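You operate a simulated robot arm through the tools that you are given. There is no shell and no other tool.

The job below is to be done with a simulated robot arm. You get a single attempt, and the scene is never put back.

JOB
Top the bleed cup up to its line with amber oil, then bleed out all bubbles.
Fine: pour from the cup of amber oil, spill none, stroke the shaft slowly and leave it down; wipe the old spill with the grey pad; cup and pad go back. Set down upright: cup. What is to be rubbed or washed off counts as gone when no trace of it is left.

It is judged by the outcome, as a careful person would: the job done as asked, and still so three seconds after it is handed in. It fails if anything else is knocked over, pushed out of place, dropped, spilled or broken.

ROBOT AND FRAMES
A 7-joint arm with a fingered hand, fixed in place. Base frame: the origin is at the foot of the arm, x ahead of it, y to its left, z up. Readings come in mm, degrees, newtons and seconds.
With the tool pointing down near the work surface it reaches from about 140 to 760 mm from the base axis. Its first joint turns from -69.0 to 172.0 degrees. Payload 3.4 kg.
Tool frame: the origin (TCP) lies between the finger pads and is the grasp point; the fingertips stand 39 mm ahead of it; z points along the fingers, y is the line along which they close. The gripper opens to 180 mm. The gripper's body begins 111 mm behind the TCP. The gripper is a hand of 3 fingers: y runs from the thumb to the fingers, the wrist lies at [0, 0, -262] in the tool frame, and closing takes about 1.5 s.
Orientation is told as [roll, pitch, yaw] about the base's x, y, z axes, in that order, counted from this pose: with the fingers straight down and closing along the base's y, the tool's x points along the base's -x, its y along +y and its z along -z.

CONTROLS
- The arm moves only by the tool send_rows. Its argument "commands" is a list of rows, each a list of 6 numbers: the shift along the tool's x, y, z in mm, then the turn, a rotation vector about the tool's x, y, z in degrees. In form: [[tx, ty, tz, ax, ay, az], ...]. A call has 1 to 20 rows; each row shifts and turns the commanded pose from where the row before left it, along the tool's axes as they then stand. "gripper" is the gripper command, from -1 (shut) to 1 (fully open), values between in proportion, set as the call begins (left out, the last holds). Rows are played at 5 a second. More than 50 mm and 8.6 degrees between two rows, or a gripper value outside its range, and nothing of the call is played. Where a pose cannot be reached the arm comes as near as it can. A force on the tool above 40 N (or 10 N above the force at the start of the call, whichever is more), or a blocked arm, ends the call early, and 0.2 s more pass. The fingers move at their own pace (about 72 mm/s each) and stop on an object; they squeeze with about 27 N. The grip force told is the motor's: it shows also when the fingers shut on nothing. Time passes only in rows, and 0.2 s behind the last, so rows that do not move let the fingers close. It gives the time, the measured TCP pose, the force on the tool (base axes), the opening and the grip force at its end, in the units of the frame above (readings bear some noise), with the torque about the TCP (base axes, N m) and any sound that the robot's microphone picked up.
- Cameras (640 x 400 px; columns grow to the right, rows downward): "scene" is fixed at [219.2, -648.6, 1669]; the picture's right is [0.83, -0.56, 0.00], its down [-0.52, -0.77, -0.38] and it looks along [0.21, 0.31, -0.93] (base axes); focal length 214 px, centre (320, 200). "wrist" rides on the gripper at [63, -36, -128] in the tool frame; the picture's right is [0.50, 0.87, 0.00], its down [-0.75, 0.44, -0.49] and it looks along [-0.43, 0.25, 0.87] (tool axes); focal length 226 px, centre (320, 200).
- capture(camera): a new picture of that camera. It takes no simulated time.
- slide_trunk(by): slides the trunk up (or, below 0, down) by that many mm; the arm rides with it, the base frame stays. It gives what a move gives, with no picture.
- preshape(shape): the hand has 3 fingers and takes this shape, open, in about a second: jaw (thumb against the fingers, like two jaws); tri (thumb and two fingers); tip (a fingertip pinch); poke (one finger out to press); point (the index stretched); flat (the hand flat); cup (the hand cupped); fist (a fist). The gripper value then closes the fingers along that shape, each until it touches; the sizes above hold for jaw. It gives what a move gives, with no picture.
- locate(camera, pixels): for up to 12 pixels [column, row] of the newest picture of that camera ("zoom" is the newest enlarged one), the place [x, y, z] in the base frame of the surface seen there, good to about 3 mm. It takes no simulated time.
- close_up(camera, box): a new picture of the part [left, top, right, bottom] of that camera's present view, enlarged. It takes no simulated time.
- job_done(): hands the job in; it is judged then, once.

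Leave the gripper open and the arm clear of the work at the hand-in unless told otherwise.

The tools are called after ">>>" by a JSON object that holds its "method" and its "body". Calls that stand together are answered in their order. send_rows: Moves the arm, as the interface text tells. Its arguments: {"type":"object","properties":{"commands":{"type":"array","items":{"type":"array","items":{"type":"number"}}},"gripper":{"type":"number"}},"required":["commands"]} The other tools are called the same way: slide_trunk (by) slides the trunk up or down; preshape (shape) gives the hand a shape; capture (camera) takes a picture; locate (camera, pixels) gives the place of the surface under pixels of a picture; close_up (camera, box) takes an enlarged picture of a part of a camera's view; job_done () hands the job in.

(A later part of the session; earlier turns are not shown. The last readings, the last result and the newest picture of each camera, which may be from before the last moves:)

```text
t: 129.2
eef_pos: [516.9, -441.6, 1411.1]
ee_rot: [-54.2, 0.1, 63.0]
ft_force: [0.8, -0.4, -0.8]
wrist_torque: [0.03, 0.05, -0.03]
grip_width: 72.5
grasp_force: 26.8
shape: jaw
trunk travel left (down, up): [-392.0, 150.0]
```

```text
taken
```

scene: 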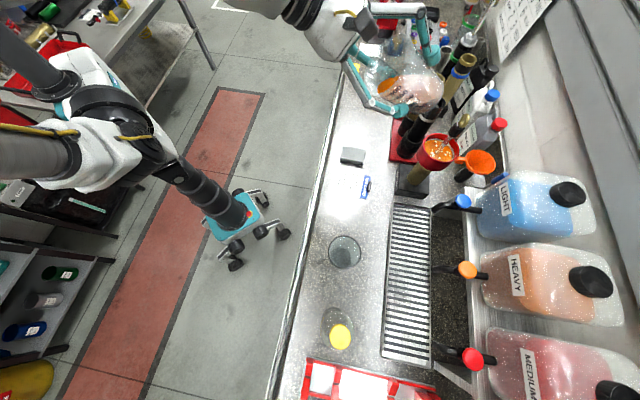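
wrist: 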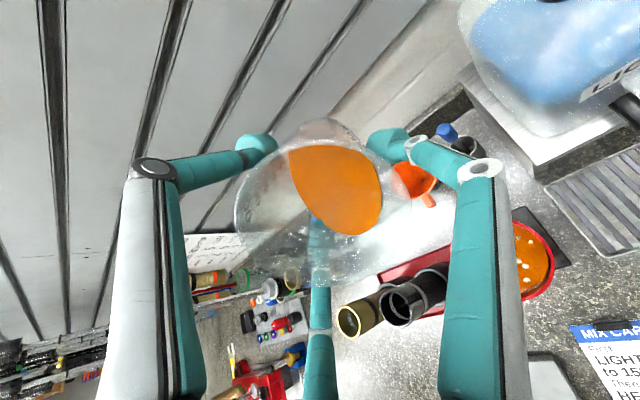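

The beaker is back over the bench. I return it upright, 54° in small steps.

>>> {"method": "send_rows", "body": {"commands": [[0, 0, 0, -1, 0, 0], [0, 0, 0, -2, 0, 0], [0, 0, 0, -3, 0, 0], [0, 0, 0, -3, 0, 0], [0, 0, 0, -3, 0, 0], [0, 0, 0, -3, 0, 0], [0, 0, 0, -3, 0, 0], [0, 0, 0, -3, 0, 0], [0, 0, 0, -3, 0, 0], [0, 0, 0, -3, 0, 0], [0, 0, 0, -3, 0, 0], [0, 0, 0, -3, 0, 0], [0, 0, 0, -3, 0, 0], [0, 0, 0, -3, 0, 0], [0, 0, 0, -3, 0, 0], [0, 0, 0, -3, 0, 0], [0, 0, 0, -3, 0, 0], [0, 0, 0, -3, 0, 0], [0, 0, 0, -2, 0, 0], [0, 0, 0, -1.1, 0, 0]]}}

>>> {"method": "send_rows", "body": {"commands": [[0, 0, 0, 0, 0, 3], [0, 0, 0, 0, 0, 5], [0, 0, 0, 0, 0, 6], [0, 0, 0, 0, 0, 6], [0, 0, 0, 0, 0, 6], [0, 0, 0, 0, 0, 6], [0, 0, 0, 0, 0, 6], [0, 0, 0, 0, 0, 6], [0, 0, 0, 0, 0, 5], [0, 0, 0, 0, 0, 3], [0, 0, 0, 0, 0, 0]]}}

>>> {"method": "capture", "body": {"camera": "wrist"}}

```text
t: 133.4
eef_pos: [518.4, -442.7, 1411.8]
ee_rot: [-0.1, 0.2, 63.0]
ft_force: [0.2, 0.6, -1.8]
wrist_torque: [0.0, -0.05, 0.01]
grip_width: 72.6
grasp_force: 27.1
shape: jaw
trunk travel left (down, up): [-392.0, 150.0]
```

```text
t: 135.8
eef_pos: [517.8, -443.0, 1411.3]
ee_rot: [-0.1, 0.0, 11.0]
ft_force: [0.9, -0.2, -2.5]
wrist_torque: [-0.02, -0.01, -0.04]
grip_width: 72.4
grasp_force: 26.7
shape: jaw
trunk travel left (down, up): [-392.0, 150.0]
```

```text
taken
```

wrist: 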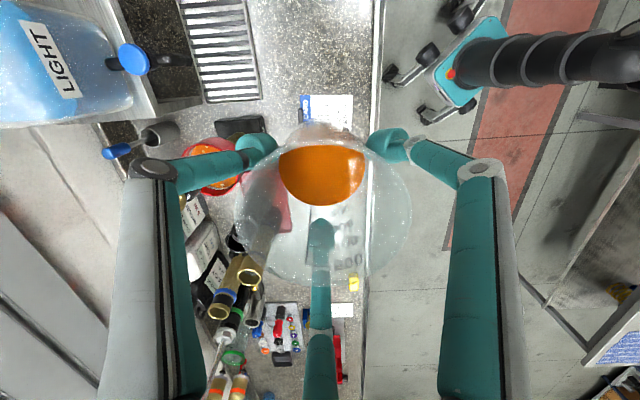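

The beaker is upright at yaw 11° again. I move it above its old place at (428.6,-527.7) and slide the trunk down 270 mm.

>>> {"method": "send_rows", "body": {"commands": [[5, -3.2, 0, 0, 0, 0], [10, -6.4, 0, 0, 0, 0], [13, -8.3, 0, 0, 0, 0], [15, -9.6, 0, 0, 0, 0], [15, -9.6, 0, 0, 0, 0], [15, -9.6, 0, 0, 0, 0], [15, -9.6, 0, 0, 0, 0], [10, -6.4, 0, 0, 0, 0], [5.5, -3.3, 0, 0, 0, 0], [0, 0, 0, 0, 0, 0]]}}

>>> {"method": "slide_trunk", "body": {"by": -270}}

>>> {"method": "capture", "body": {"camera": "wrist"}}

```text
t: 138.0
eef_pos: [429.5, -527.0, 1411.5]
ee_rot: [-0.1, -0.1, 10.9]
ft_force: [-0.3, 0.5, -0.9]
wrist_torque: [0.03, -0.02, 0.0]
grip_width: 72.2
grasp_force: 26.9
shape: jaw
trunk travel left (down, up): [-392.0, 150.0]
```

```text
t: 140.8
eef_pos: [427.6, -526.1, 1141.7]
ee_rot: [-0.1, -0.1, 11.0]
ft_force: [0.0, 0.2, -1.2]
wrist_torque: [0.0, -0.04, 0.02]
grip_width: 72.3
grasp_force: 26.7
shape: jaw
trunk travel left (down, up): [-122.0, 420.0]
```

```text
taken
```

wrist: 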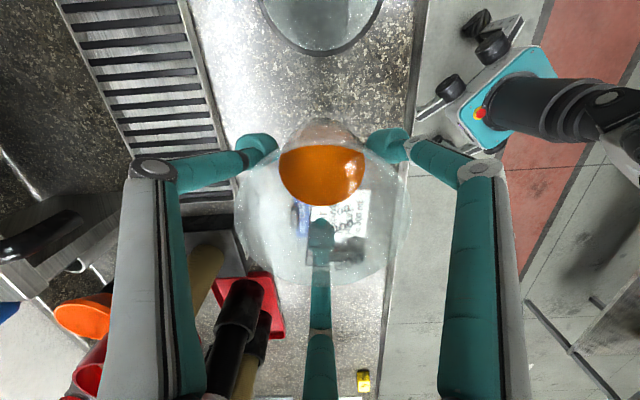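

I'm above its old spot. Now I lower about 110 mm, slowing near contact (expected at TCP z≈1026).

>>> {"method": "send_rows", "body": {"commands": [[0, -1, 10, 0, 0, 0], [0, 0, 18, 0, 0, 0], [0, 0, 20, 0, 0, 0], [0, 0, 20, 0, 0, 0], [0, 0, 18, 0, 0, 0], [0, 0, 12, 0, 0, 0], [0, 0, 8, 0, 0, 0], [0, 0, 4, 0, 0, 0], [0, 0, 0, 0, 0, 0]]}}

>>> {"method": "send_rows", "body": {"commands": [[0, 0, 2, 0, 0, 0], [0, 0, 1.5, 0, 0, 0], [0, 0, 1, 0, 0, 0], [0, 0, 0, 0, 0, 0]]}}

```text
t: 142.8
eef_pos: [429.0, -526.6, 1031.2]
ee_rot: [0.0, 0.0, 11.0]
ft_force: [0.4, -0.8, -1.9]
wrist_torque: [0.03, 0.0, 0.03]
grip_width: 72.1
grasp_force: 27.0
shape: jaw
trunk travel left (down, up): [-122.0, 420.0]
```

```text
t: 143.8
eef_pos: [428.4, -526.9, 1025.8]
ee_rot: [-0.1, 0.1, 11.0]
ft_force: [0.2, -0.2, -1.6]
wrist_torque: [0.01, 0.03, 0.01]
grip_width: 72.2
grasp_force: 27.5
shape: jaw
trunk travel left (down, up): [-122.0, 420.0]
```

Still hanging free at z 1025.8. I go down by 1 mm steps until I feel the bench.

>>> {"method": "send_rows", "body": {"commands": [[0, 0, 1, 0, 0, 0], [0, 0, 0.5, 0, 0, 0], [0, 0, 0, 0, 0, 0]]}}

```text
t: 144.6
eef_pos: [427.4, -527.4, 1026.0]
ee_rot: [-0.1, 0.0, 10.9]
ft_force: [0.9, -0.8, -0.4]
wrist_torque: [-0.02, 0.01, 0.01]
grip_width: 72.2
grasp_force: 27.0
shape: jaw
trunk travel left (down, up): [-122.0, 420.0]
```

>>> {"method": "send_rows", "body": {"commands": [[0, 0, 1, 0, 0, 0], [0, 0, 0.5, 0, 0, 0], [0, 0, 0, 0, 0, 0]]}}

>>> {"method": "capture", "body": {"camera": "wrist"}}

```text
t: 145.4
eef_pos: [428.8, -527.9, 1024.7]
ee_rot: [-0.1, 0.0, 10.9]
ft_force: [0.2, -0.3, 5.2]
wrist_torque: [-0.03, -0.03, 0.01]
grip_width: 71.9
grasp_force: 27.0
shape: jaw
trunk travel left (down, up): [-122.0, 420.0]
```

```text
taken
```

wrist: 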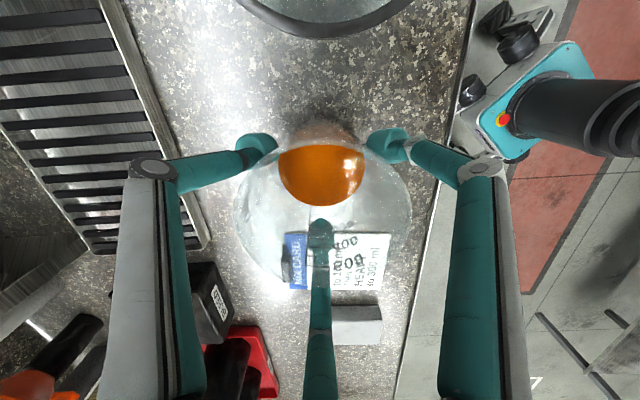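

Contact at 5 N; the beaker stands on the bench where it was. I open the fingers to 144 mm.

>>> {"method": "send_rows", "body": {"commands": [[0, 0, -0.7, 0, 0, 0], [0, 0, 0, 0, 0, 0]]}}

>>> {"method": "send_rows", "body": {"commands": [[0, 0, 0, 0, 0, 0], [0, 0, 0, 0, 0, 0], [0, 0, 0, 0, 0, 0], [0, 0, 0, 0, 0, 0], [0, 0, 0, 0, 0, 0], [0, 0, 0, 0, 0, 0]], "gripper": 0.6}}

>>> {"method": "capture", "body": {"camera": "wrist"}}

```text
t: 146.0
eef_pos: [428.3, -527.3, 1025.1]
ee_rot: [-0.1, 0.0, 11.0]
ft_force: [-0.7, -1.3, 5.2]
wrist_torque: [-0.07, 0.02, -0.03]
grip_width: 72.3
grasp_force: 26.7
shape: jaw
trunk travel left (down, up): [-122.0, 420.0]
```

```text
t: 147.4
eef_pos: [428.8, -528.3, 1024.8]
ee_rot: [-0.1, 0.1, 11.0]
ft_force: [-0.9, -0.9, 0.3]
wrist_torque: [0.01, 0.01, 0.02]
grip_width: 143.7
grasp_force: 0.1
shape: jaw
trunk travel left (down, up): [-122.0, 420.0]
```

```text
taken
```

wrist: 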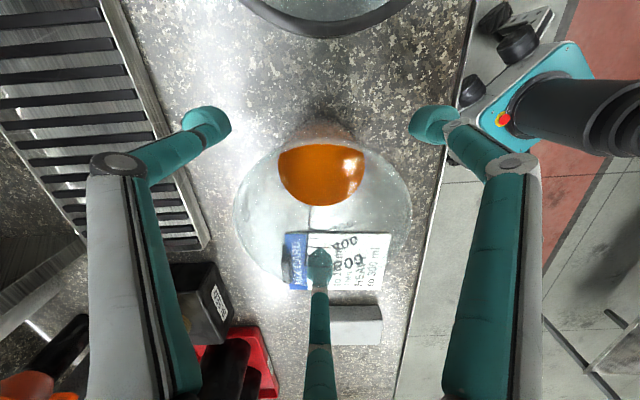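

The beaker stands free. I lift straight up well clear, then check the beaker and the wiped area.

>>> {"method": "send_rows", "body": {"commands": [[0, 0, -15, 0, 0, 0], [0, 0, -30, 0, 0, 0], [0, 0, -40, 0, 0, 0], [0, 0, -40, 0, 0, 0], [0, 0, -40, 0, 0, 0], [0, 0, -20, 0, 0, 0], [0, 0, 0, 0, 0, 0]]}}

>>> {"method": "capture", "body": {"camera": "wrist"}}

>>> {"method": "slide_trunk", "body": {"by": 150}}

>>> {"method": "capture", "body": {"camera": "scene"}}

```text
t: 149.0
eef_pos: [429.9, -525.0, 1210.2]
ee_rot: [-0.2, 0.0, 11.0]
ft_force: [0.2, 0.5, -0.1]
wrist_torque: [-0.01, 0.04, 0.0]
grip_width: 143.9
grasp_force: 0.1
shape: jaw
trunk travel left (down, up): [-122.0, 420.0]
```

```text
taken
```

wrist: 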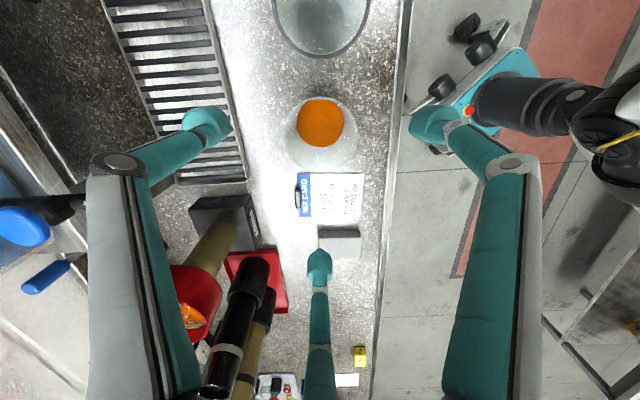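

```text
t: 150.7
eef_pos: [429.8, -526.6, 1358.5]
ee_rot: [-0.1, 0.1, 11.1]
ft_force: [1.0, 0.0, -0.1]
wrist_torque: [-0.04, 0.0, -0.02]
grip_width: 143.4
grasp_force: 0.1
shape: jaw
trunk travel left (down, up): [-272.0, 270.0]
```

```text
taken
```

scene: 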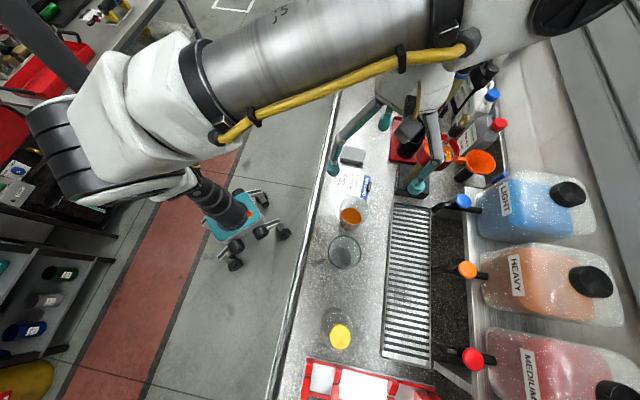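

The beaker is upright on its old spot. Next I go for the shaft: move to about (500,-430), turn to yaw 40°, and tilt the hand 60° so it points outward and down at the knob. The hand is empty, so moderate speed is fine.

>>> {"method": "send_rows", "body": {"commands": [[-17.5, 16.4, 0, 0, 0, 0], [-17.5, 16.4, 0, 0, 0, 0], [-17.5, 16.4, 0, 0, 0, 0], [-17.5, 16.4, 0, 0, 0, 0], [-17.5, 16.4, 0, 0, 0, 0], [0, 0, 0, 0, 0, -5.8], [0, 0, 0, 0, 0, -5.8], [0, 0, 0, 0, 0, -5.8], [0, 0, 0, 0, 0, -5.8], [0, 0, 0, 0, 0, -5.8], [0, 0, 0, 5, 0, 0], [0, 0, 0, 5, 0, 0], [0, 0, 0, 5, 0, 0], [0, 0, 0, 5, 0, 0], [0, 0, 0, 5, 0, 0], [0, 0, 0, 5, 0, 0], [0, 0, 0, 0, 0, 0]], "gripper": 0.3}}

>>> {"method": "send_rows", "body": {"commands": [[0, 0, 0, 5, 0, 0], [0, 0, 0, 5, 0, 0], [0, 0, 0, 5, 0, 0], [0, 0, 0, 5, 0, 0], [0, 0, 0, 5, 0, 0], [0, 0, 0, 5, 0, 0], [0, 0, 0, 0, 0, 0]]}}

>>> {"method": "capture", "body": {"camera": "wrist"}}

>>> {"method": "capture", "body": {"camera": "scene"}}

```text
t: 154.3
eef_pos: [499.9, -429.6, 1360.4]
ee_rot: [-30.2, 0.0, 39.9]
ft_force: [-0.5, -0.5, 0.2]
wrist_torque: [0.0, 0.01, 0.0]
grip_width: 117.4
grasp_force: 0.2
shape: jaw
trunk travel left (down, up): [-272.0, 270.0]
```

```text
t: 155.9
eef_pos: [498.7, -430.4, 1359.8]
ee_rot: [-60.2, 0.1, 40.0]
ft_force: [-0.4, -0.7, -0.3]
wrist_torque: [-0.02, 0.03, -0.01]
grip_width: 117.4
grasp_force: 0.1
shape: jaw
trunk travel left (down, up): [-272.0, 270.0]
```

```text
taken
```

wrist: 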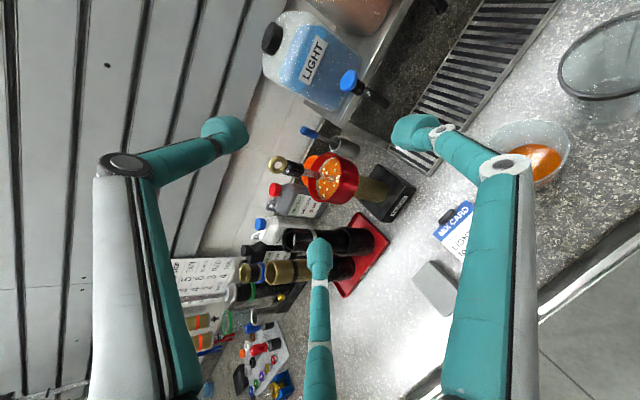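

```text
taken
```

scene: 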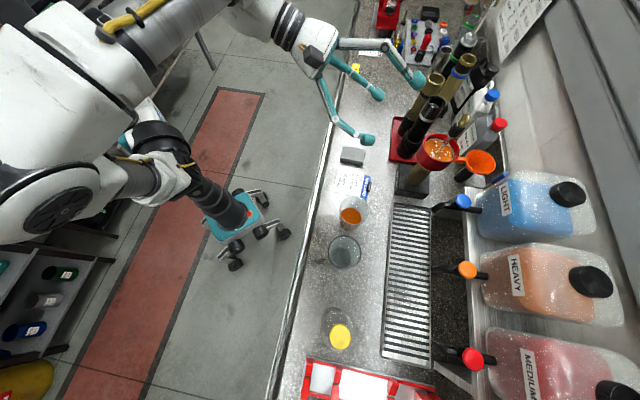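

The wrist camera now looks straight at the bleed cup (330,180) and the shaft's end (280,167). I'll enlarge it to see the knob's shape, and check the oil and bubbles.

>>> {"method": "close_up", "body": {"camera": "wrist", "box": [250, 135, 400, 235]}}

>>> {"method": "close_up", "body": {"camera": "scene", "box": [410, 100, 490, 180]}}

```text
4.00 times, centred on (325, 185) of wrist
```

zoom: 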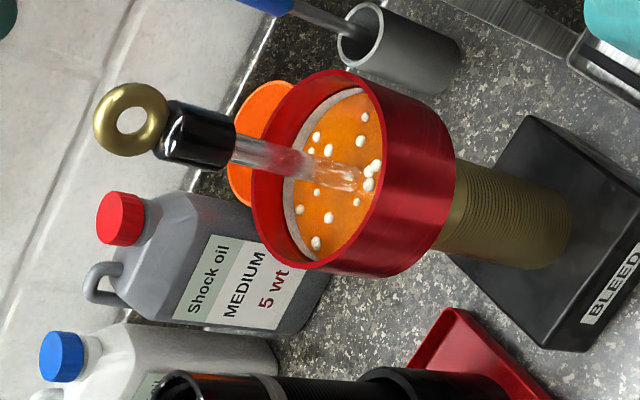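

```text
5.00 times, centred on (450, 140) of scene
```

zoom: 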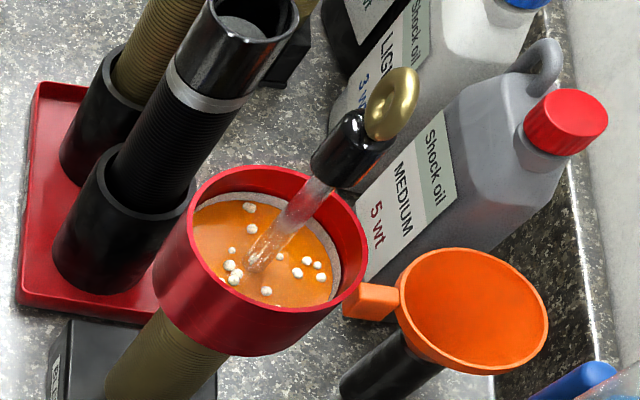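

The shaft's end is a gold eye ring on a black collar, a good thing to grip. I'll measure ring and collar precisely.

>>> {"method": "close_up", "body": {"camera": "wrist", "box": [260, 140, 340, 200]}}

>>> {"method": "locate", "body": {"camera": "zoom", "pixels": [[40, 155], [110, 110], [110, 200], [110, 155], [165, 155], [190, 125], [190, 185], [190, 155], [290, 170], [290, 130], [290, 210], [340, 190]]}}

```text
6.67 times, centred on (300, 170) of wrist
```

zoom: 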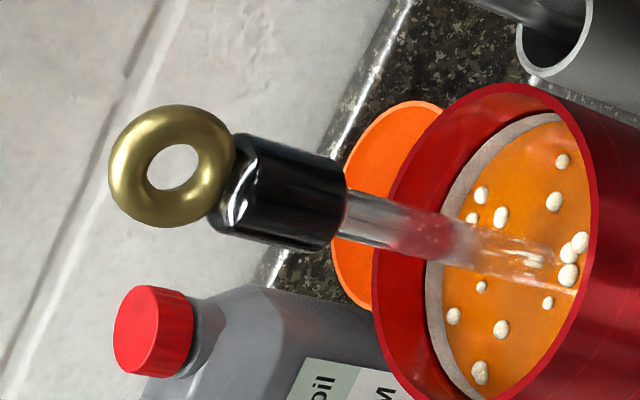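

```text
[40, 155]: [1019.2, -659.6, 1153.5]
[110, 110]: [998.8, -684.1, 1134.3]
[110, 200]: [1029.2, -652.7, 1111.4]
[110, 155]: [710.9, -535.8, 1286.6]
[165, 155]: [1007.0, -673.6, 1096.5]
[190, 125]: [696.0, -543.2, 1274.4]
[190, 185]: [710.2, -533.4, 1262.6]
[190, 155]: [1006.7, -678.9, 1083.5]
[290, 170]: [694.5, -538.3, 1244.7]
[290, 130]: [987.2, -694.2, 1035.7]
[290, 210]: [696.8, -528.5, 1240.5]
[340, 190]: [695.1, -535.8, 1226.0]
```

I'll take a few more points on the ring's sides and the collar's edges.

>>> {"method": "locate", "body": {"camera": "zoom", "pixels": [[175, 112], [175, 222], [228, 165], [120, 170], [222, 200], [240, 190], [245, 150], [225, 222], [330, 165], [320, 242], [280, 200], [280, 240]]}}

```text
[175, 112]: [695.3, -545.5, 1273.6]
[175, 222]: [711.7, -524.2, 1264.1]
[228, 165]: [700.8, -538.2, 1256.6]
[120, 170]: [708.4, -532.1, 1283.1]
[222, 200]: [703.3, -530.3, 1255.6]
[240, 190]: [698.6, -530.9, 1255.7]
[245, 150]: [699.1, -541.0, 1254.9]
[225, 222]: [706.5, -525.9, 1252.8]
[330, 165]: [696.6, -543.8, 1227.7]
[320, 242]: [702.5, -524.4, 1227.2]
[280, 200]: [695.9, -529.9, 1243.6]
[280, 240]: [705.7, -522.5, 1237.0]
```

The collar is at (704.5,-535) with radius 11.5 mm between z 1226 and 1256; the eye ring above it is 29 mm wide and tops out at 1286. I'll move to a pre-grasp point 130 mm back along the tool axis at about (621,-436,1329).

>>> {"method": "send_rows", "body": {"commands": [[-18, -2.9, 17.5, 0, 0, 0], [-18, -2.9, 17.5, 0, 0, 0], [-18, -2.9, 17.5, 0, 0, 0], [-18, -2.9, 17.5, 0, 0, 0], [-18, -2.9, 17.5, 0, 0, 0], [0, 0, 0, 0, 0, 0]]}}

>>> {"method": "capture", "body": {"camera": "wrist"}}

>>> {"method": "capture", "body": {"camera": "scene"}}

```text
t: 157.3
eef_pos: [620.6, -434.8, 1330.1]
ee_rot: [-60.1, 0.0, 40.0]
ft_force: [0.3, -0.3, 0.0]
wrist_torque: [-0.02, -0.01, -0.01]
grip_width: 117.3
grasp_force: 0.1
shape: jaw
trunk travel left (down, up): [-272.0, 270.0]
```

```text
taken
```

wrist: 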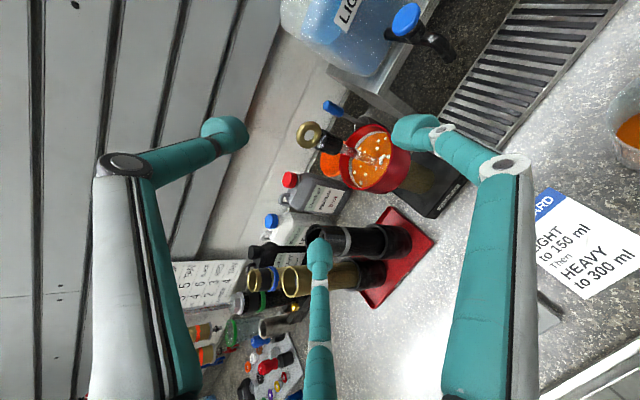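

```text
taken
```

scene: 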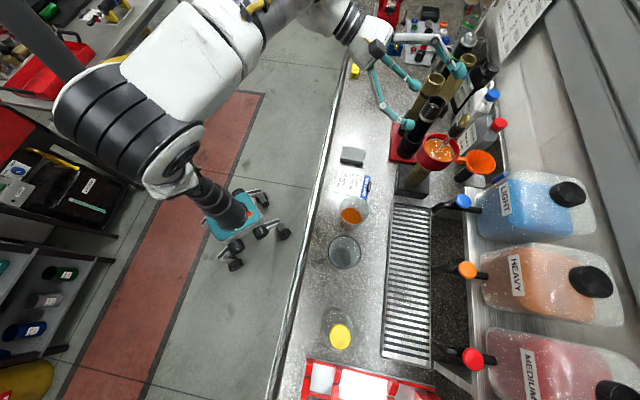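

The collar appears exactly where I predicted, at (328,145). I'll approach along the tool axis 130 mm, slowly at the end.

>>> {"method": "send_rows", "body": {"commands": [[0, 0, 20, 0, 0, 0], [0, 0, 20, 0, 0, 0], [0, 0, 20, 0, 0, 0], [0, 0, 20, 0, 0, 0], [0, 0, 15, 0, 0, 0], [0, 0, 10, 0, 0, 0], [0, 0, 0, 0, 0, 0]]}}

>>> {"method": "capture", "body": {"camera": "wrist"}}

>>> {"method": "close_up", "body": {"camera": "scene", "box": [380, 60, 520, 180]}}

```text
t: 158.9
eef_pos: [678.9, -505.8, 1277.4]
ee_rot: [-60.1, 0.0, 40.0]
ft_force: [0.0, 0.9, 0.5]
wrist_torque: [-0.03, 0.0, 0.01]
grip_width: 117.4
grasp_force: 0.1
shape: jaw
trunk travel left (down, up): [-272.0, 270.0]
```

```text
taken
```

wrist: 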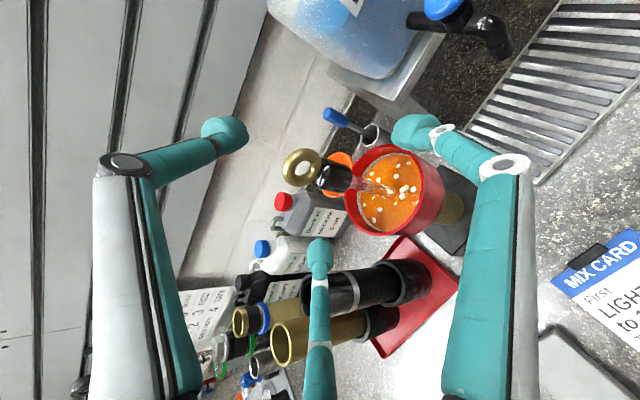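

```text
3.33 times, centred on (450, 120) of scene
```

zoom: 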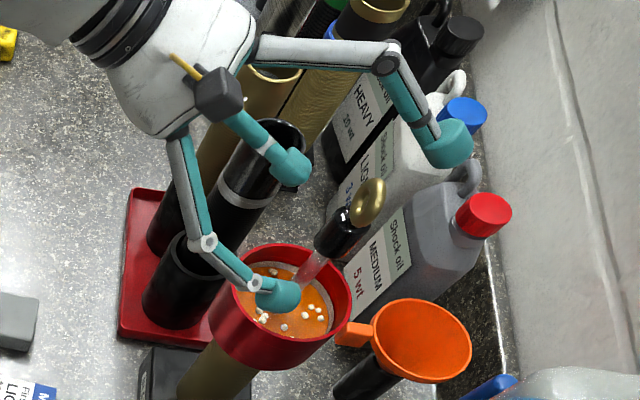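

The fingers surround the eye: thumb beyond and above, one finger on each side. I go the last 26 mm.

>>> {"method": "send_rows", "body": {"commands": [[-0.3, 0.2, 9, 0, 0, 0], [-0.2, 0.2, 9, 0, 0, 0], [-0.2, 0.1, 7.8, 0, 0, 0], [0, 0, 0, 0, 0, 0]]}}

>>> {"method": "capture", "body": {"camera": "wrist"}}

>>> {"method": "close_up", "body": {"camera": "scene", "box": [380, 60, 520, 180]}}

```text
t: 159.9
eef_pos: [693.5, -521.8, 1263.3]
ee_rot: [-60.1, 0.2, 40.1]
ft_force: [1.3, -0.4, 0.3]
wrist_torque: [-0.02, -0.03, 0.01]
grip_width: 117.4
grasp_force: 0.1
shape: jaw
trunk travel left (down, up): [-272.0, 270.0]
```

```text
taken
```

wrist: 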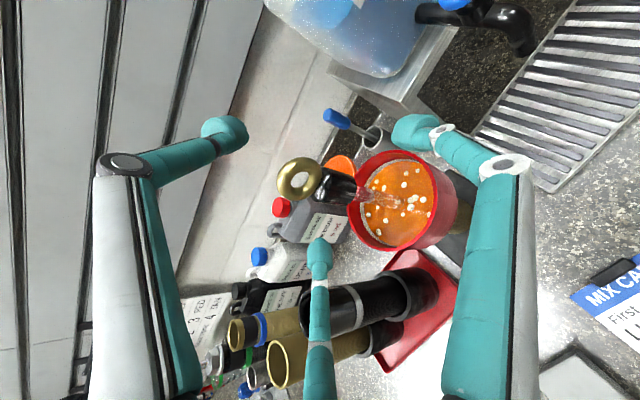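

```text
3.33 times, centred on (450, 120) of scene
```

zoom: 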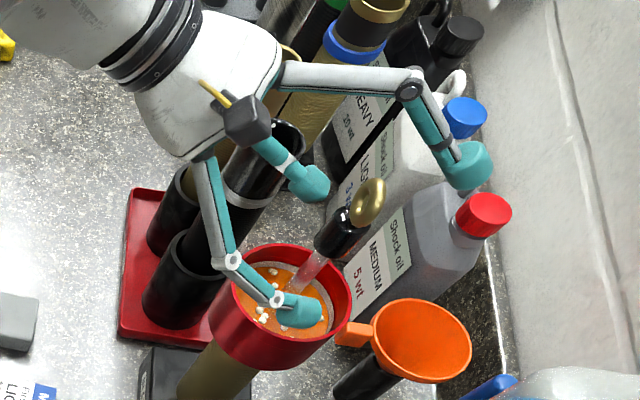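

The collar sits right between the two side fingers and the ring under the thumb. I'll close on it.

>>> {"method": "send_rows", "body": {"commands": [[0, 0, 0, 0, 0, 0], [0, 0, 0, 0, 0, 0], [0, 0, 0, 0, 0, 0], [0, 0, 0, 0, 0, 0], [0, 0, 0, 0, 0, 0], [0, 0, 0, 0, 0, 0], [0, 0, 0, 0, 0, 0]], "gripper": -1.0}}

>>> {"method": "capture", "body": {"camera": "wrist"}}

>>> {"method": "close_up", "body": {"camera": "scene", "box": [400, 80, 500, 180]}}

```text
t: 161.5
eef_pos: [695.0, -522.0, 1261.6]
ee_rot: [-60.1, 0.0, 40.0]
ft_force: [10.3, -7.7, 5.4]
wrist_torque: [0.4, 0.31, 0.15]
grip_width: 29.0
grasp_force: 27.2
shape: jaw
trunk travel left (down, up): [-272.0, 270.0]
```

```text
taken
```

wrist: 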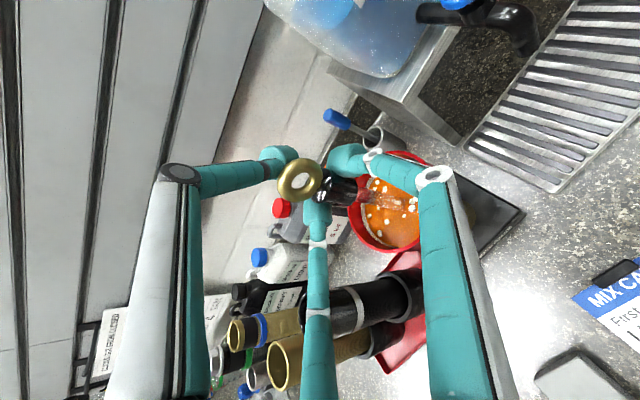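

```text
4.00 times, centred on (450, 130) of scene
```

zoom: 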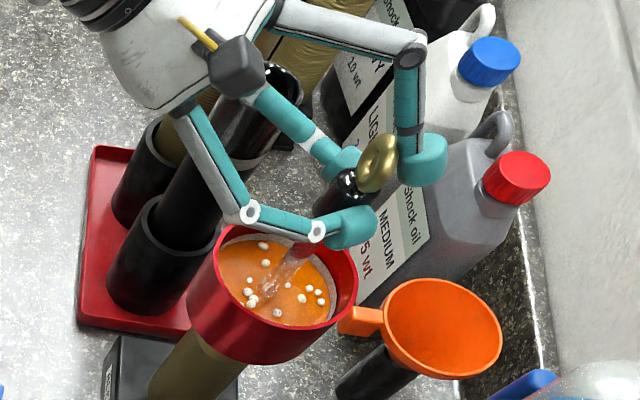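

I have it: width 29 mm, grip 27 N. A side force of about 12 N outward is left on the tool, so I'll relax it by moving 2 mm outward and 1 mm up, and recheck.

>>> {"method": "send_rows", "body": {"commands": [[0, -1.0, 1.0, 0, 0, 0], [0, -0.9, 0.3, 0, 0, 0], [0, 0, 0, 0, 0, 0]]}}

```text
t: 162.3
eef_pos: [696.2, -522.1, 1262.7]
ee_rot: [-60.1, 0.1, 40.0]
ft_force: [3.5, -3.7, 3.6]
wrist_torque: [0.49, 0.32, 0.1]
grip_width: 28.7
grasp_force: 26.8
shape: jaw
trunk travel left (down, up): [-272.0, 270.0]
```

Side force is down to about 5 N. I'll relax 1 mm more and then try the shaft: 6 mm upward at 10 mm/s, reading the force.

>>> {"method": "send_rows", "body": {"commands": [[0, -0.8, 0.6, 0, 0, 0], [0, -1.73, -1, 0, 0, 0], [0, -1.73, -1, 0, 0, 0], [0, -1.73, -1, 0, 0, 0], [0, 0, 0, 0, 0, 0]]}}

>>> {"method": "close_up", "body": {"camera": "scene", "box": [400, 80, 500, 180]}}

```text
t: 163.5
eef_pos: [699.3, -527.3, 1266.3]
ee_rot: [-59.9, 0.0, 39.9]
ft_force: [11.4, -12.6, -2.4]
wrist_torque: [0.11, 0.21, 0.04]
grip_width: 22.0
grasp_force: 27.2
shape: jaw
trunk travel left (down, up): [-272.0, 270.0]
```

```text
4.00 times, centred on (450, 130) of scene
```

zoom: 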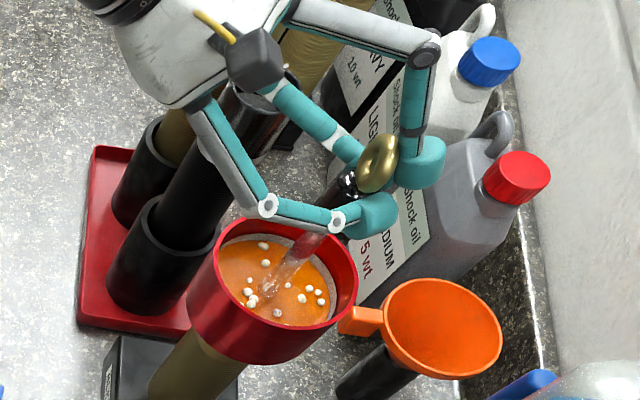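

The fingers slid around the far side of the collar (width 22 mm) and pull on it sideways, so this grip is too flat. I'll open, back off, and take a steeper grip with the hand closer to the shaft's line.

>>> {"method": "send_rows", "body": {"commands": [[0, 0, 0, 0, 0, 0], [0, 0, 0, 0, 0, 0], [0, 0, 0, 0, 0, 0], [0, 0, 0, 0, 0, 0], [0, 0, 0, 0, 0, 0]], "gripper": 0.3}}

>>> {"method": "send_rows", "body": {"commands": [[0, 0, -10, 0, 0, 0], [0, 0, -20, 0, 0, 0], [0, 0, -25, 0, 0, 0], [0, 0, -25, 0, 0, 0], [0, 0, -25, 0, 0, 0], [0, 0, 0, 0, 0, 0]]}}

>>> {"method": "capture", "body": {"camera": "wrist"}}

>>> {"method": "close_up", "body": {"camera": "scene", "box": [400, 80, 500, 180]}}

```text
t: 164.7
eef_pos: [697.9, -522.3, 1270.2]
ee_rot: [-60.0, 0.1, 40.0]
ft_force: [-0.1, -0.7, -0.4]
wrist_torque: [-0.02, 0.01, 0.02]
grip_width: 116.8
grasp_force: 0.0
shape: jaw
trunk travel left (down, up): [-272.0, 270.0]
```

```text
t: 166.1
eef_pos: [638.5, -454.9, 1321.8]
ee_rot: [-60.0, 0.1, 40.0]
ft_force: [-0.3, 0.5, 0.0]
wrist_torque: [0.0, 0.02, -0.02]
grip_width: 116.4
grasp_force: 0.1
shape: jaw
trunk travel left (down, up): [-272.0, 270.0]
```

```text
taken
```

wrist: 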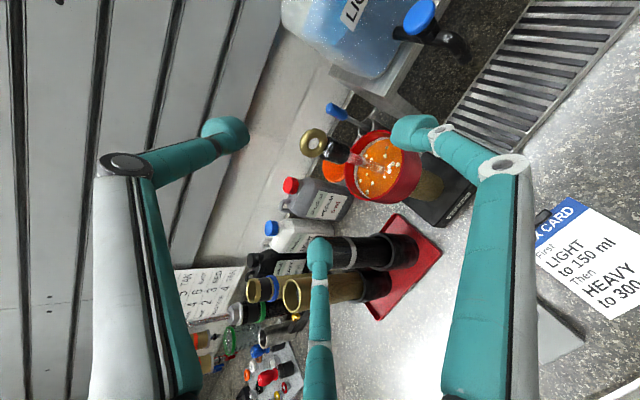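

```text
4.00 times, centred on (450, 130) of scene
```

zoom: 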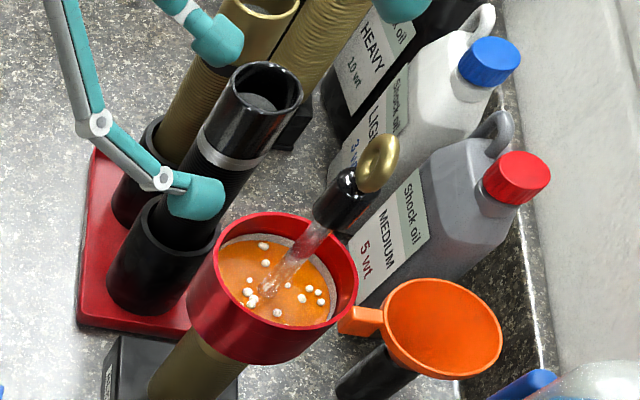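

The hand is clear and nothing has changed at the shaft. I'll reduce the tilt to 35° so the three fingertips come down around the collar, and take a pre-grasp position above it.

>>> {"method": "send_rows", "body": {"commands": [[0, 0, 0, -5, 0, 0], [0, 0, 0, -5, 0, 0], [0, 0, 0, -5, 0, 0], [0, 0, 0, -5, 0, 0], [0, 0, 0, -5, 0, 0], [0.5, -20, -10.5, 0, 0, 0], [0.6, -20, -10.4, 0, 0, 0], [0, 0, 0, 0, 0, 0]], "gripper": 0.0}}

>>> {"method": "capture", "body": {"camera": "wrist"}}

>>> {"method": "capture", "body": {"camera": "scene"}}

```text
t: 167.9
eef_pos: [650.9, -471.4, 1362.8]
ee_rot: [-35.1, 0.0, 40.1]
ft_force: [-1.2, 0.1, -0.3]
wrist_torque: [-0.01, -0.04, -0.01]
grip_width: 90.6
grasp_force: 0.2
shape: jaw
trunk travel left (down, up): [-272.0, 270.0]
```

```text
taken
```

wrist: 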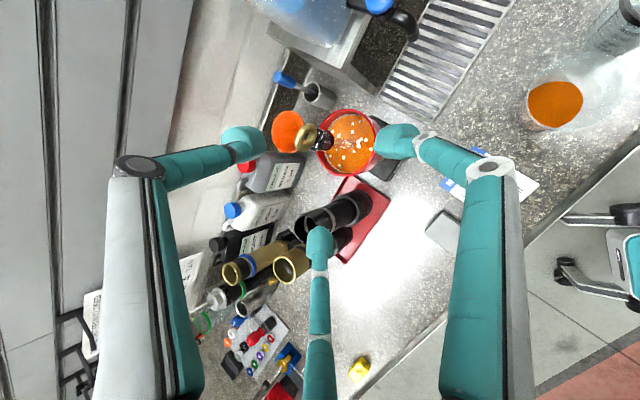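

```text
taken
```

scene: 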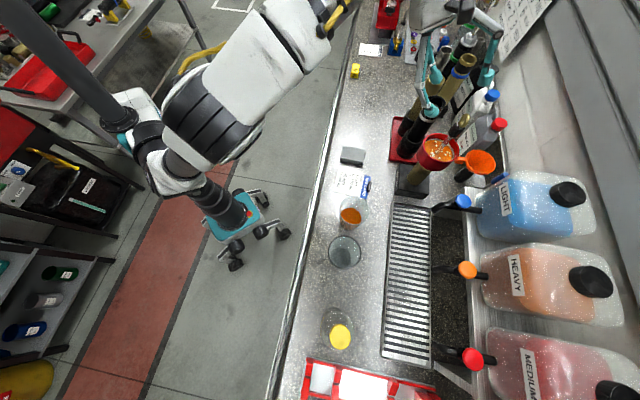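

The eye and collar line up with the hand's axis (collar seen at (322,140), predicted (320,142)). I descend along the tool axis 92 mm first.

>>> {"method": "send_rows", "body": {"commands": [[0, 0.2, 22, 0, 0, 0], [0, 0.2, 22, 0, 0, 0], [0, 0.2, 20, 0, 0, 0], [0, 0.2, 16, 0, 0, 0], [0, 0.1, 12, 0, 0, 0], [0, 0, 0, 0, 0, 0]]}}

>>> {"method": "capture", "body": {"camera": "wrist"}}

>>> {"method": "close_up", "body": {"camera": "scene", "box": [400, 60, 510, 180]}}

```text
t: 169.3
eef_pos: [684.7, -509.9, 1286.4]
ee_rot: [-35.1, 0.1, 40.0]
ft_force: [0.3, -0.3, 0.5]
wrist_torque: [0.0, 0.02, 0.0]
grip_width: 90.5
grasp_force: 0.1
shape: jaw
trunk travel left (down, up): [-272.0, 270.0]
```

```text
taken
```

wrist: 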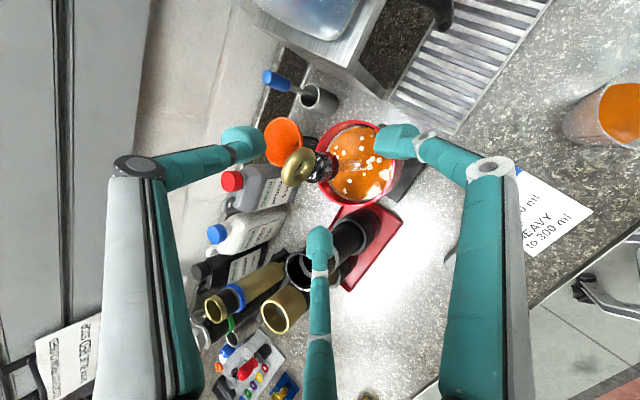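

```text
3.33 times, centred on (455, 120) of scene
```

zoom: 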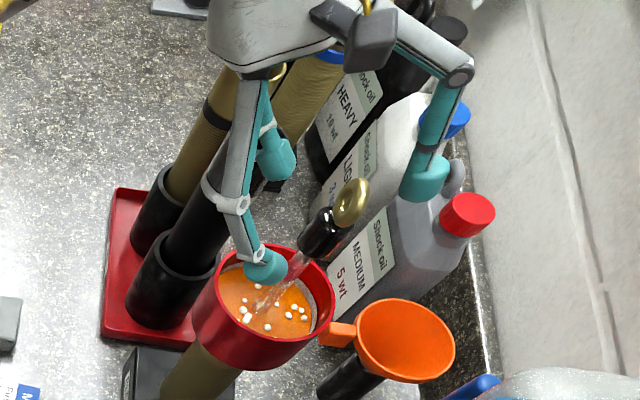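

Alignment holds. The last 27 mm now, then close on the collar.

>>> {"method": "send_rows", "body": {"commands": [[0.4, -0.3, 10, 0, 0, 0], [0.4, -0.3, 9, 0, 0, 0], [0.3, -0.3, 7.8, 0, 0, 0], [0, 0, 0, 0, 0, 0]]}}

>>> {"method": "send_rows", "body": {"commands": [[0, 0, 0, 0, 0, 0], [0, 0, 0, 0, 0, 0], [0, 0, 0, 0, 0, 0], [0, 0, 0, 0, 0, 0], [0, 0, 0, 0, 0, 0], [0, 0, 0, 0, 0, 0]], "gripper": -1.0}}

>>> {"method": "capture", "body": {"camera": "wrist"}}

>>> {"method": "close_up", "body": {"camera": "scene", "box": [400, 60, 510, 180]}}

```text
t: 170.3
eef_pos: [693.8, -524.5, 1264.4]
ee_rot: [-35.0, 0.1, 40.0]
ft_force: [0.0, -0.3, -0.1]
wrist_torque: [0.02, 0.0, 0.0]
grip_width: 90.5
grasp_force: 0.1
shape: jaw
trunk travel left (down, up): [-272.0, 270.0]
```

```text
t: 171.7
eef_pos: [694.2, -525.2, 1264.6]
ee_rot: [-35.0, 0.2, 40.0]
ft_force: [-0.4, -1.7, -0.5]
wrist_torque: [0.25, 0.14, 0.0]
grip_width: 25.5
grasp_force: 26.7
shape: jaw
trunk travel left (down, up): [-272.0, 270.0]
```

```text
taken
```

wrist: 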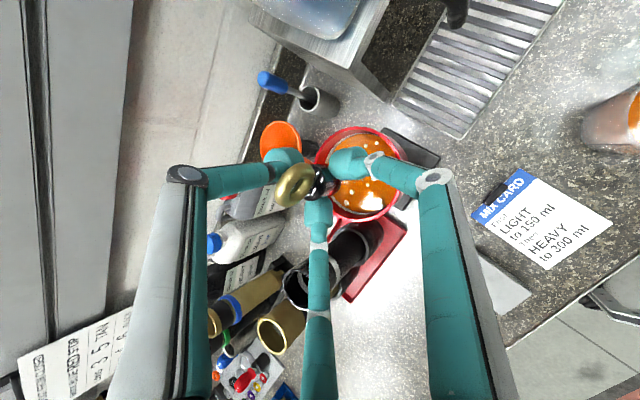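

```text
3.33 times, centred on (455, 120) of scene
```

zoom: 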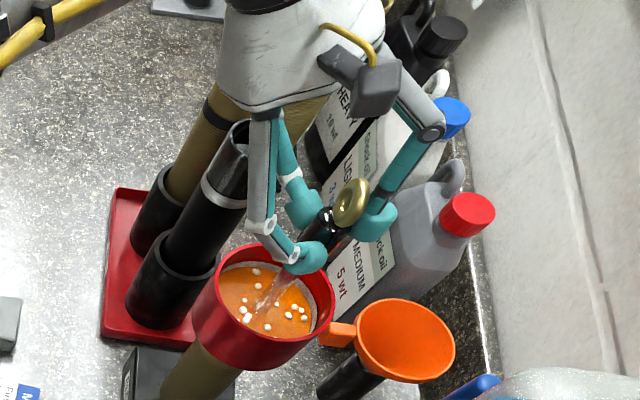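

A clean grip this time: width 25.5 mm, 27 N, nearly no side force. I test the shaft with 6 mm upward at 10 mm/s.

>>> {"method": "send_rows", "body": {"commands": [[0, -1.15, -1.64, 0, 0, 0], [0, -1.15, -1.64, 0, 0, 0], [0, -1.15, -1.64, 0, 0, 0], [0, 0, 0, 0, 0, 0]]}}

>>> {"method": "close_up", "body": {"camera": "scene", "box": [400, 60, 510, 180]}}

```text
t: 172.7
eef_pos: [693.1, -524.6, 1269.4]
ee_rot: [-35.1, 0.1, 40.0]
ft_force: [1.2, -4.0, -7.2]
wrist_torque: [0.32, 0.26, -0.05]
grip_width: 24.5
grasp_force: 26.6
shape: jaw
trunk travel left (down, up): [-272.0, 270.0]
```

```text
3.33 times, centred on (455, 120) of scene
```

zoom: 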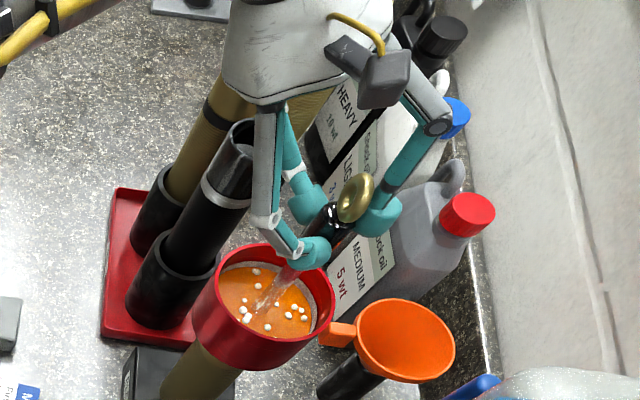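

The eye moved up with the hand against about 7 N, so the shaft strokes upward. I continue up slowly, 14 mm, watching the force for the end stop.

>>> {"method": "send_rows", "body": {"commands": [[0, -1.15, -1.64, 0, 0, 0], [0, -1.15, -1.64, 0, 0, 0], [0, -1.15, -1.64, 0, 0, 0], [0, -1.15, -1.64, 0, 0, 0], [0, -1.15, -1.64, 0, 0, 0], [0, -1.15, -1.64, 0, 0, 0], [0, -1.15, -1.64, 0, 0, 0]]}}

>>> {"method": "close_up", "body": {"camera": "scene", "box": [400, 60, 510, 180]}}

```text
t: 174.3
eef_pos: [694.6, -524.1, 1283.8]
ee_rot: [-35.0, 0.1, 40.0]
ft_force: [3.2, -4.4, -7.8]
wrist_torque: [0.28, 0.19, -0.01]
grip_width: 24.3
grasp_force: 26.5
shape: jaw
trunk travel left (down, up): [-272.0, 270.0]
```

```text
3.33 times, centred on (455, 120) of scene
```

zoom: 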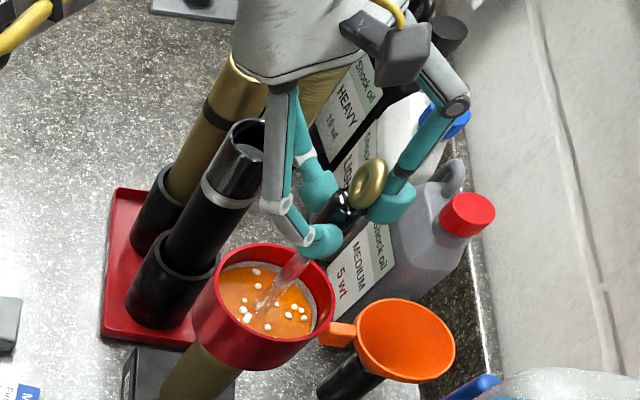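

The shaft rises steadily at about 8 N. I go up another 20 mm at the same slow pace.

>>> {"method": "send_rows", "body": {"commands": [[0, -1.15, -1.64, 0, 0, 0], [0, -1.15, -1.64, 0, 0, 0], [0, -1.15, -1.64, 0, 0, 0], [0, -1.15, -1.64, 0, 0, 0], [0, -1.15, -1.64, 0, 0, 0], [0, -1.15, -1.64, 0, 0, 0], [0, -1.15, -1.64, 0, 0, 0], [0, -1.15, -1.64, 0, 0, 0], [0, -1.15, -1.64, 0, 0, 0], [0, -1.15, -1.64, 0, 0, 0]]}}

>>> {"method": "close_up", "body": {"camera": "scene", "box": [400, 60, 510, 180]}}

```text
t: 176.5
eef_pos: [695.0, -525.7, 1303.5]
ee_rot: [-35.0, 0.1, 40.0]
ft_force: [-0.2, -3.6, -7.3]
wrist_torque: [0.29, 0.2, -0.05]
grip_width: 24.4
grasp_force: 26.8
shape: jaw
trunk travel left (down, up): [-272.0, 270.0]
```

```text
3.33 times, centred on (455, 120) of scene
```

zoom: 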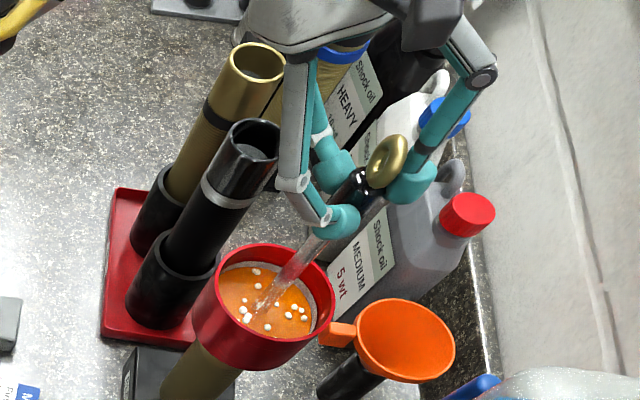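

It's 39 mm up and still free at about 7 N. I continue upward another 16 mm, watching for the stop.

>>> {"method": "send_rows", "body": {"commands": [[0, -1.15, -1.64, 0, 0, 0], [0, -1.15, -1.64, 0, 0, 0], [0, -1.15, -1.64, 0, 0, 0], [0, -1.15, -1.64, 0, 0, 0], [0, -1.15, -1.64, 0, 0, 0], [0, -1.15, -1.64, 0, 0, 0], [0, -1.15, -1.64, 0, 0, 0], [0, -1.15, -1.64, 0, 0, 0]]}}

>>> {"method": "close_up", "body": {"camera": "scene", "box": [400, 60, 510, 180]}}

```text
t: 178.3
eef_pos: [694.4, -524.7, 1320.7]
ee_rot: [-35.1, -0.1, 40.1]
ft_force: [1.2, -4.6, -7.6]
wrist_torque: [0.27, 0.22, -0.04]
grip_width: 24.8
grasp_force: 27.1
shape: jaw
trunk travel left (down, up): [-272.0, 270.0]
```

```text
3.33 times, centred on (455, 120) of scene
```

zoom: 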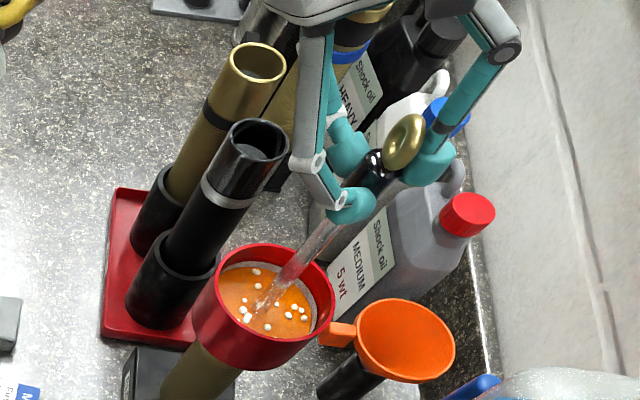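

It's 56 mm up and still going freely. I check the bubbles closely before going farther.

>>> {"method": "close_up", "body": {"camera": "scene", "box": [416, 128, 464, 172]}}

>>> {"method": "locate", "body": {"camera": "zoom", "pixels": [[330, 280], [385, 210], [200, 190], [300, 270], [240, 160], [375, 260], [220, 200], [190, 160], [230, 220], [260, 140], [400, 230], [340, 290]]}}

```text
9.09 times, centred on (440, 150) of scene
```

zoom: 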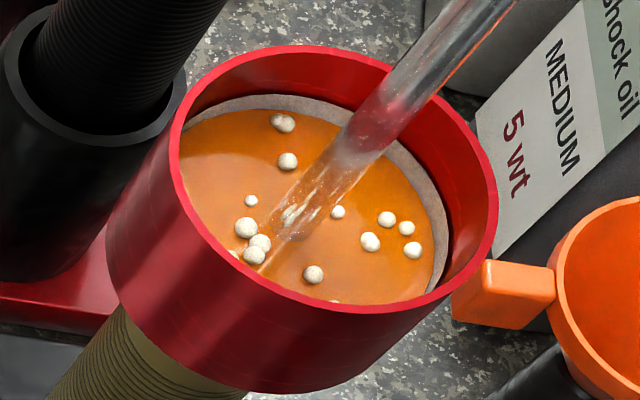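

```text
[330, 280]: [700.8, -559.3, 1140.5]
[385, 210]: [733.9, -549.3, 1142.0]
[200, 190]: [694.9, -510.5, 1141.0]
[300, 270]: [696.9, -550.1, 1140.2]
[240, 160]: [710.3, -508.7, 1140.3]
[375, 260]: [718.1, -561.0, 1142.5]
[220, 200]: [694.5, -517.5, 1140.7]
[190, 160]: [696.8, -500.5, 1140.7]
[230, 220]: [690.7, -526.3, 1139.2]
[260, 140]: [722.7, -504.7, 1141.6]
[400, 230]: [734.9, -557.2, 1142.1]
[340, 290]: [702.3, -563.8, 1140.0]
```

The bubbles and level are unchanged so far. I go up another 12 mm to look for the top stop.

>>> {"method": "send_rows", "body": {"commands": [[0, -1.15, -1.64, 0, 0, 0], [0, -1.15, -1.64, 0, 0, 0], [0, -1.15, -1.64, 0, 0, 0], [0, -1.15, -1.64, 0, 0, 0], [0, -1.15, -1.64, 0, 0, 0], [0, -1.15, -1.64, 0, 0, 0]]}}

>>> {"method": "close_up", "body": {"camera": "scene", "box": [400, 60, 510, 180]}}

```text
t: 179.7
eef_pos: [695.0, -525.4, 1329.6]
ee_rot: [-35.0, 0.1, 40.0]
ft_force: [1.2, -3.1, -8.1]
wrist_torque: [0.3, 0.21, -0.06]
grip_width: 24.5
grasp_force: 27.1
shape: jaw
trunk travel left (down, up): [-272.0, 270.0]
```

```text
3.33 times, centred on (455, 120) of scene
```

zoom: 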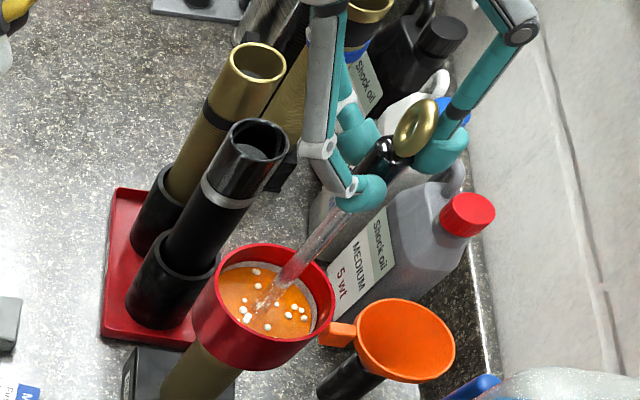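

There's still no stop at +65 mm, and I don't want to pull the shaft out, so I reverse here. I stroke down slowly at about 11 mm/s and watch the bubbles.

>>> {"method": "send_rows", "body": {"commands": [[0, 0.6, 0.82, 0, 0, 0], [0, 1.26, 1.8, 0, 0, 0], [0, 1.26, 1.8, 0, 0, 0], [0, 1.26, 1.8, 0, 0, 0], [0, 1.26, 1.8, 0, 0, 0], [0, 1.26, 1.8, 0, 0, 0], [0, 1.26, 1.8, 0, 0, 0], [0, 1.26, 1.8, 0, 0, 0], [0, 1.26, 1.8, 0, 0, 0], [0, 1.26, 1.8, 0, 0, 0], [0, 1.26, 1.8, 0, 0, 0], [0, 1.26, 1.8, 0, 0, 0], [0, 1.26, 1.8, 0, 0, 0], [0, 1.26, 1.8, 0, 0, 0], [0, 1.26, 1.8, 0, 0, 0], [0, 1.26, 1.8, 0, 0, 0]]}}

>>> {"method": "close_up", "body": {"camera": "scene", "box": [400, 60, 510, 180]}}

>>> {"method": "close_up", "body": {"camera": "scene", "box": [416, 128, 464, 172]}}

```text
t: 183.1
eef_pos: [693.2, -523.8, 1296.3]
ee_rot: [-35.0, 0.0, 40.0]
ft_force: [2.1, -5.6, 2.3]
wrist_torque: [0.14, 0.07, -0.03]
grip_width: 24.7
grasp_force: 26.4
shape: jaw
trunk travel left (down, up): [-272.0, 270.0]
```

```text
3.33 times, centred on (455, 120) of scene
```

zoom: 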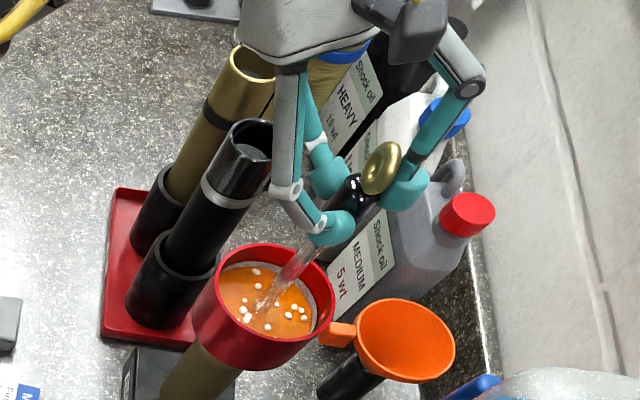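

```text
9.09 times, centred on (440, 150) of scene
```

zoom: 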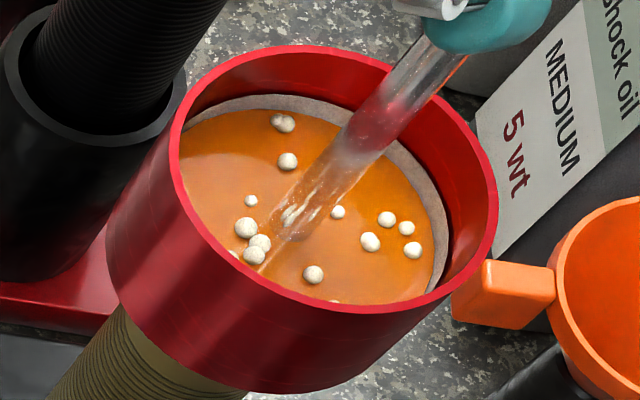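

The shaft follows down easily and the bubbles are unchanged so far. I continue down past the starting height toward the bottom stop.

>>> {"method": "send_rows", "body": {"commands": [[0, 1.26, 1.8, 0, 0, 0], [0, 1.26, 1.8, 0, 0, 0], [0, 1.26, 1.8, 0, 0, 0], [0, 1.26, 1.8, 0, 0, 0], [0, 1.26, 1.8, 0, 0, 0], [0, 1.26, 1.8, 0, 0, 0], [0, 1.26, 1.8, 0, 0, 0], [0, 1.26, 1.8, 0, 0, 0], [0, 1.26, 1.8, 0, 0, 0], [0, 1.26, 1.8, 0, 0, 0], [0, 1.26, 1.8, 0, 0, 0], [0, 1.26, 1.8, 0, 0, 0], [0, 1.26, 1.8, 0, 0, 0], [0, 1.26, 1.8, 0, 0, 0], [0, 1.26, 1.8, 0, 0, 0]]}}

>>> {"method": "close_up", "body": {"camera": "scene", "box": [400, 60, 510, 180]}}

>>> {"method": "close_up", "body": {"camera": "scene", "box": [416, 128, 464, 172]}}

```text
t: 186.3
eef_pos: [692.5, -523.3, 1263.9]
ee_rot: [-35.1, 0.0, 40.0]
ft_force: [4.2, -7.0, 2.9]
wrist_torque: [0.06, 0.04, -0.04]
grip_width: 24.8
grasp_force: 26.9
shape: jaw
trunk travel left (down, up): [-272.0, 270.0]
```

```text
3.33 times, centred on (455, 120) of scene
```

zoom: 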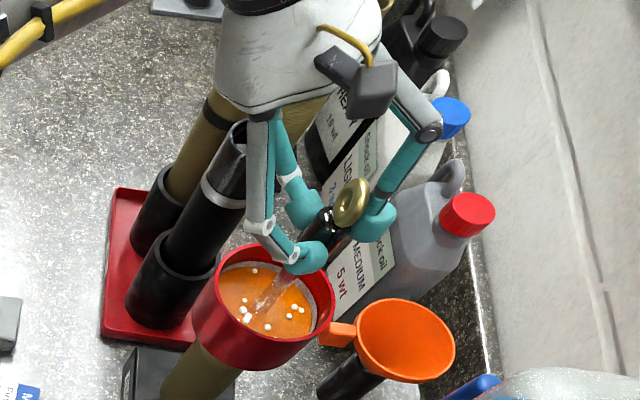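

```text
9.09 times, centred on (440, 150) of scene
```

zoom: 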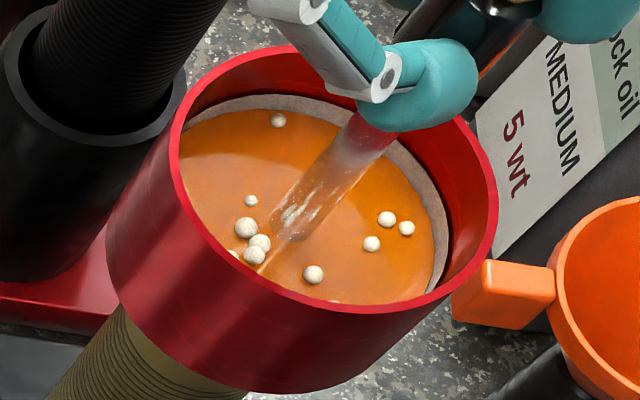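

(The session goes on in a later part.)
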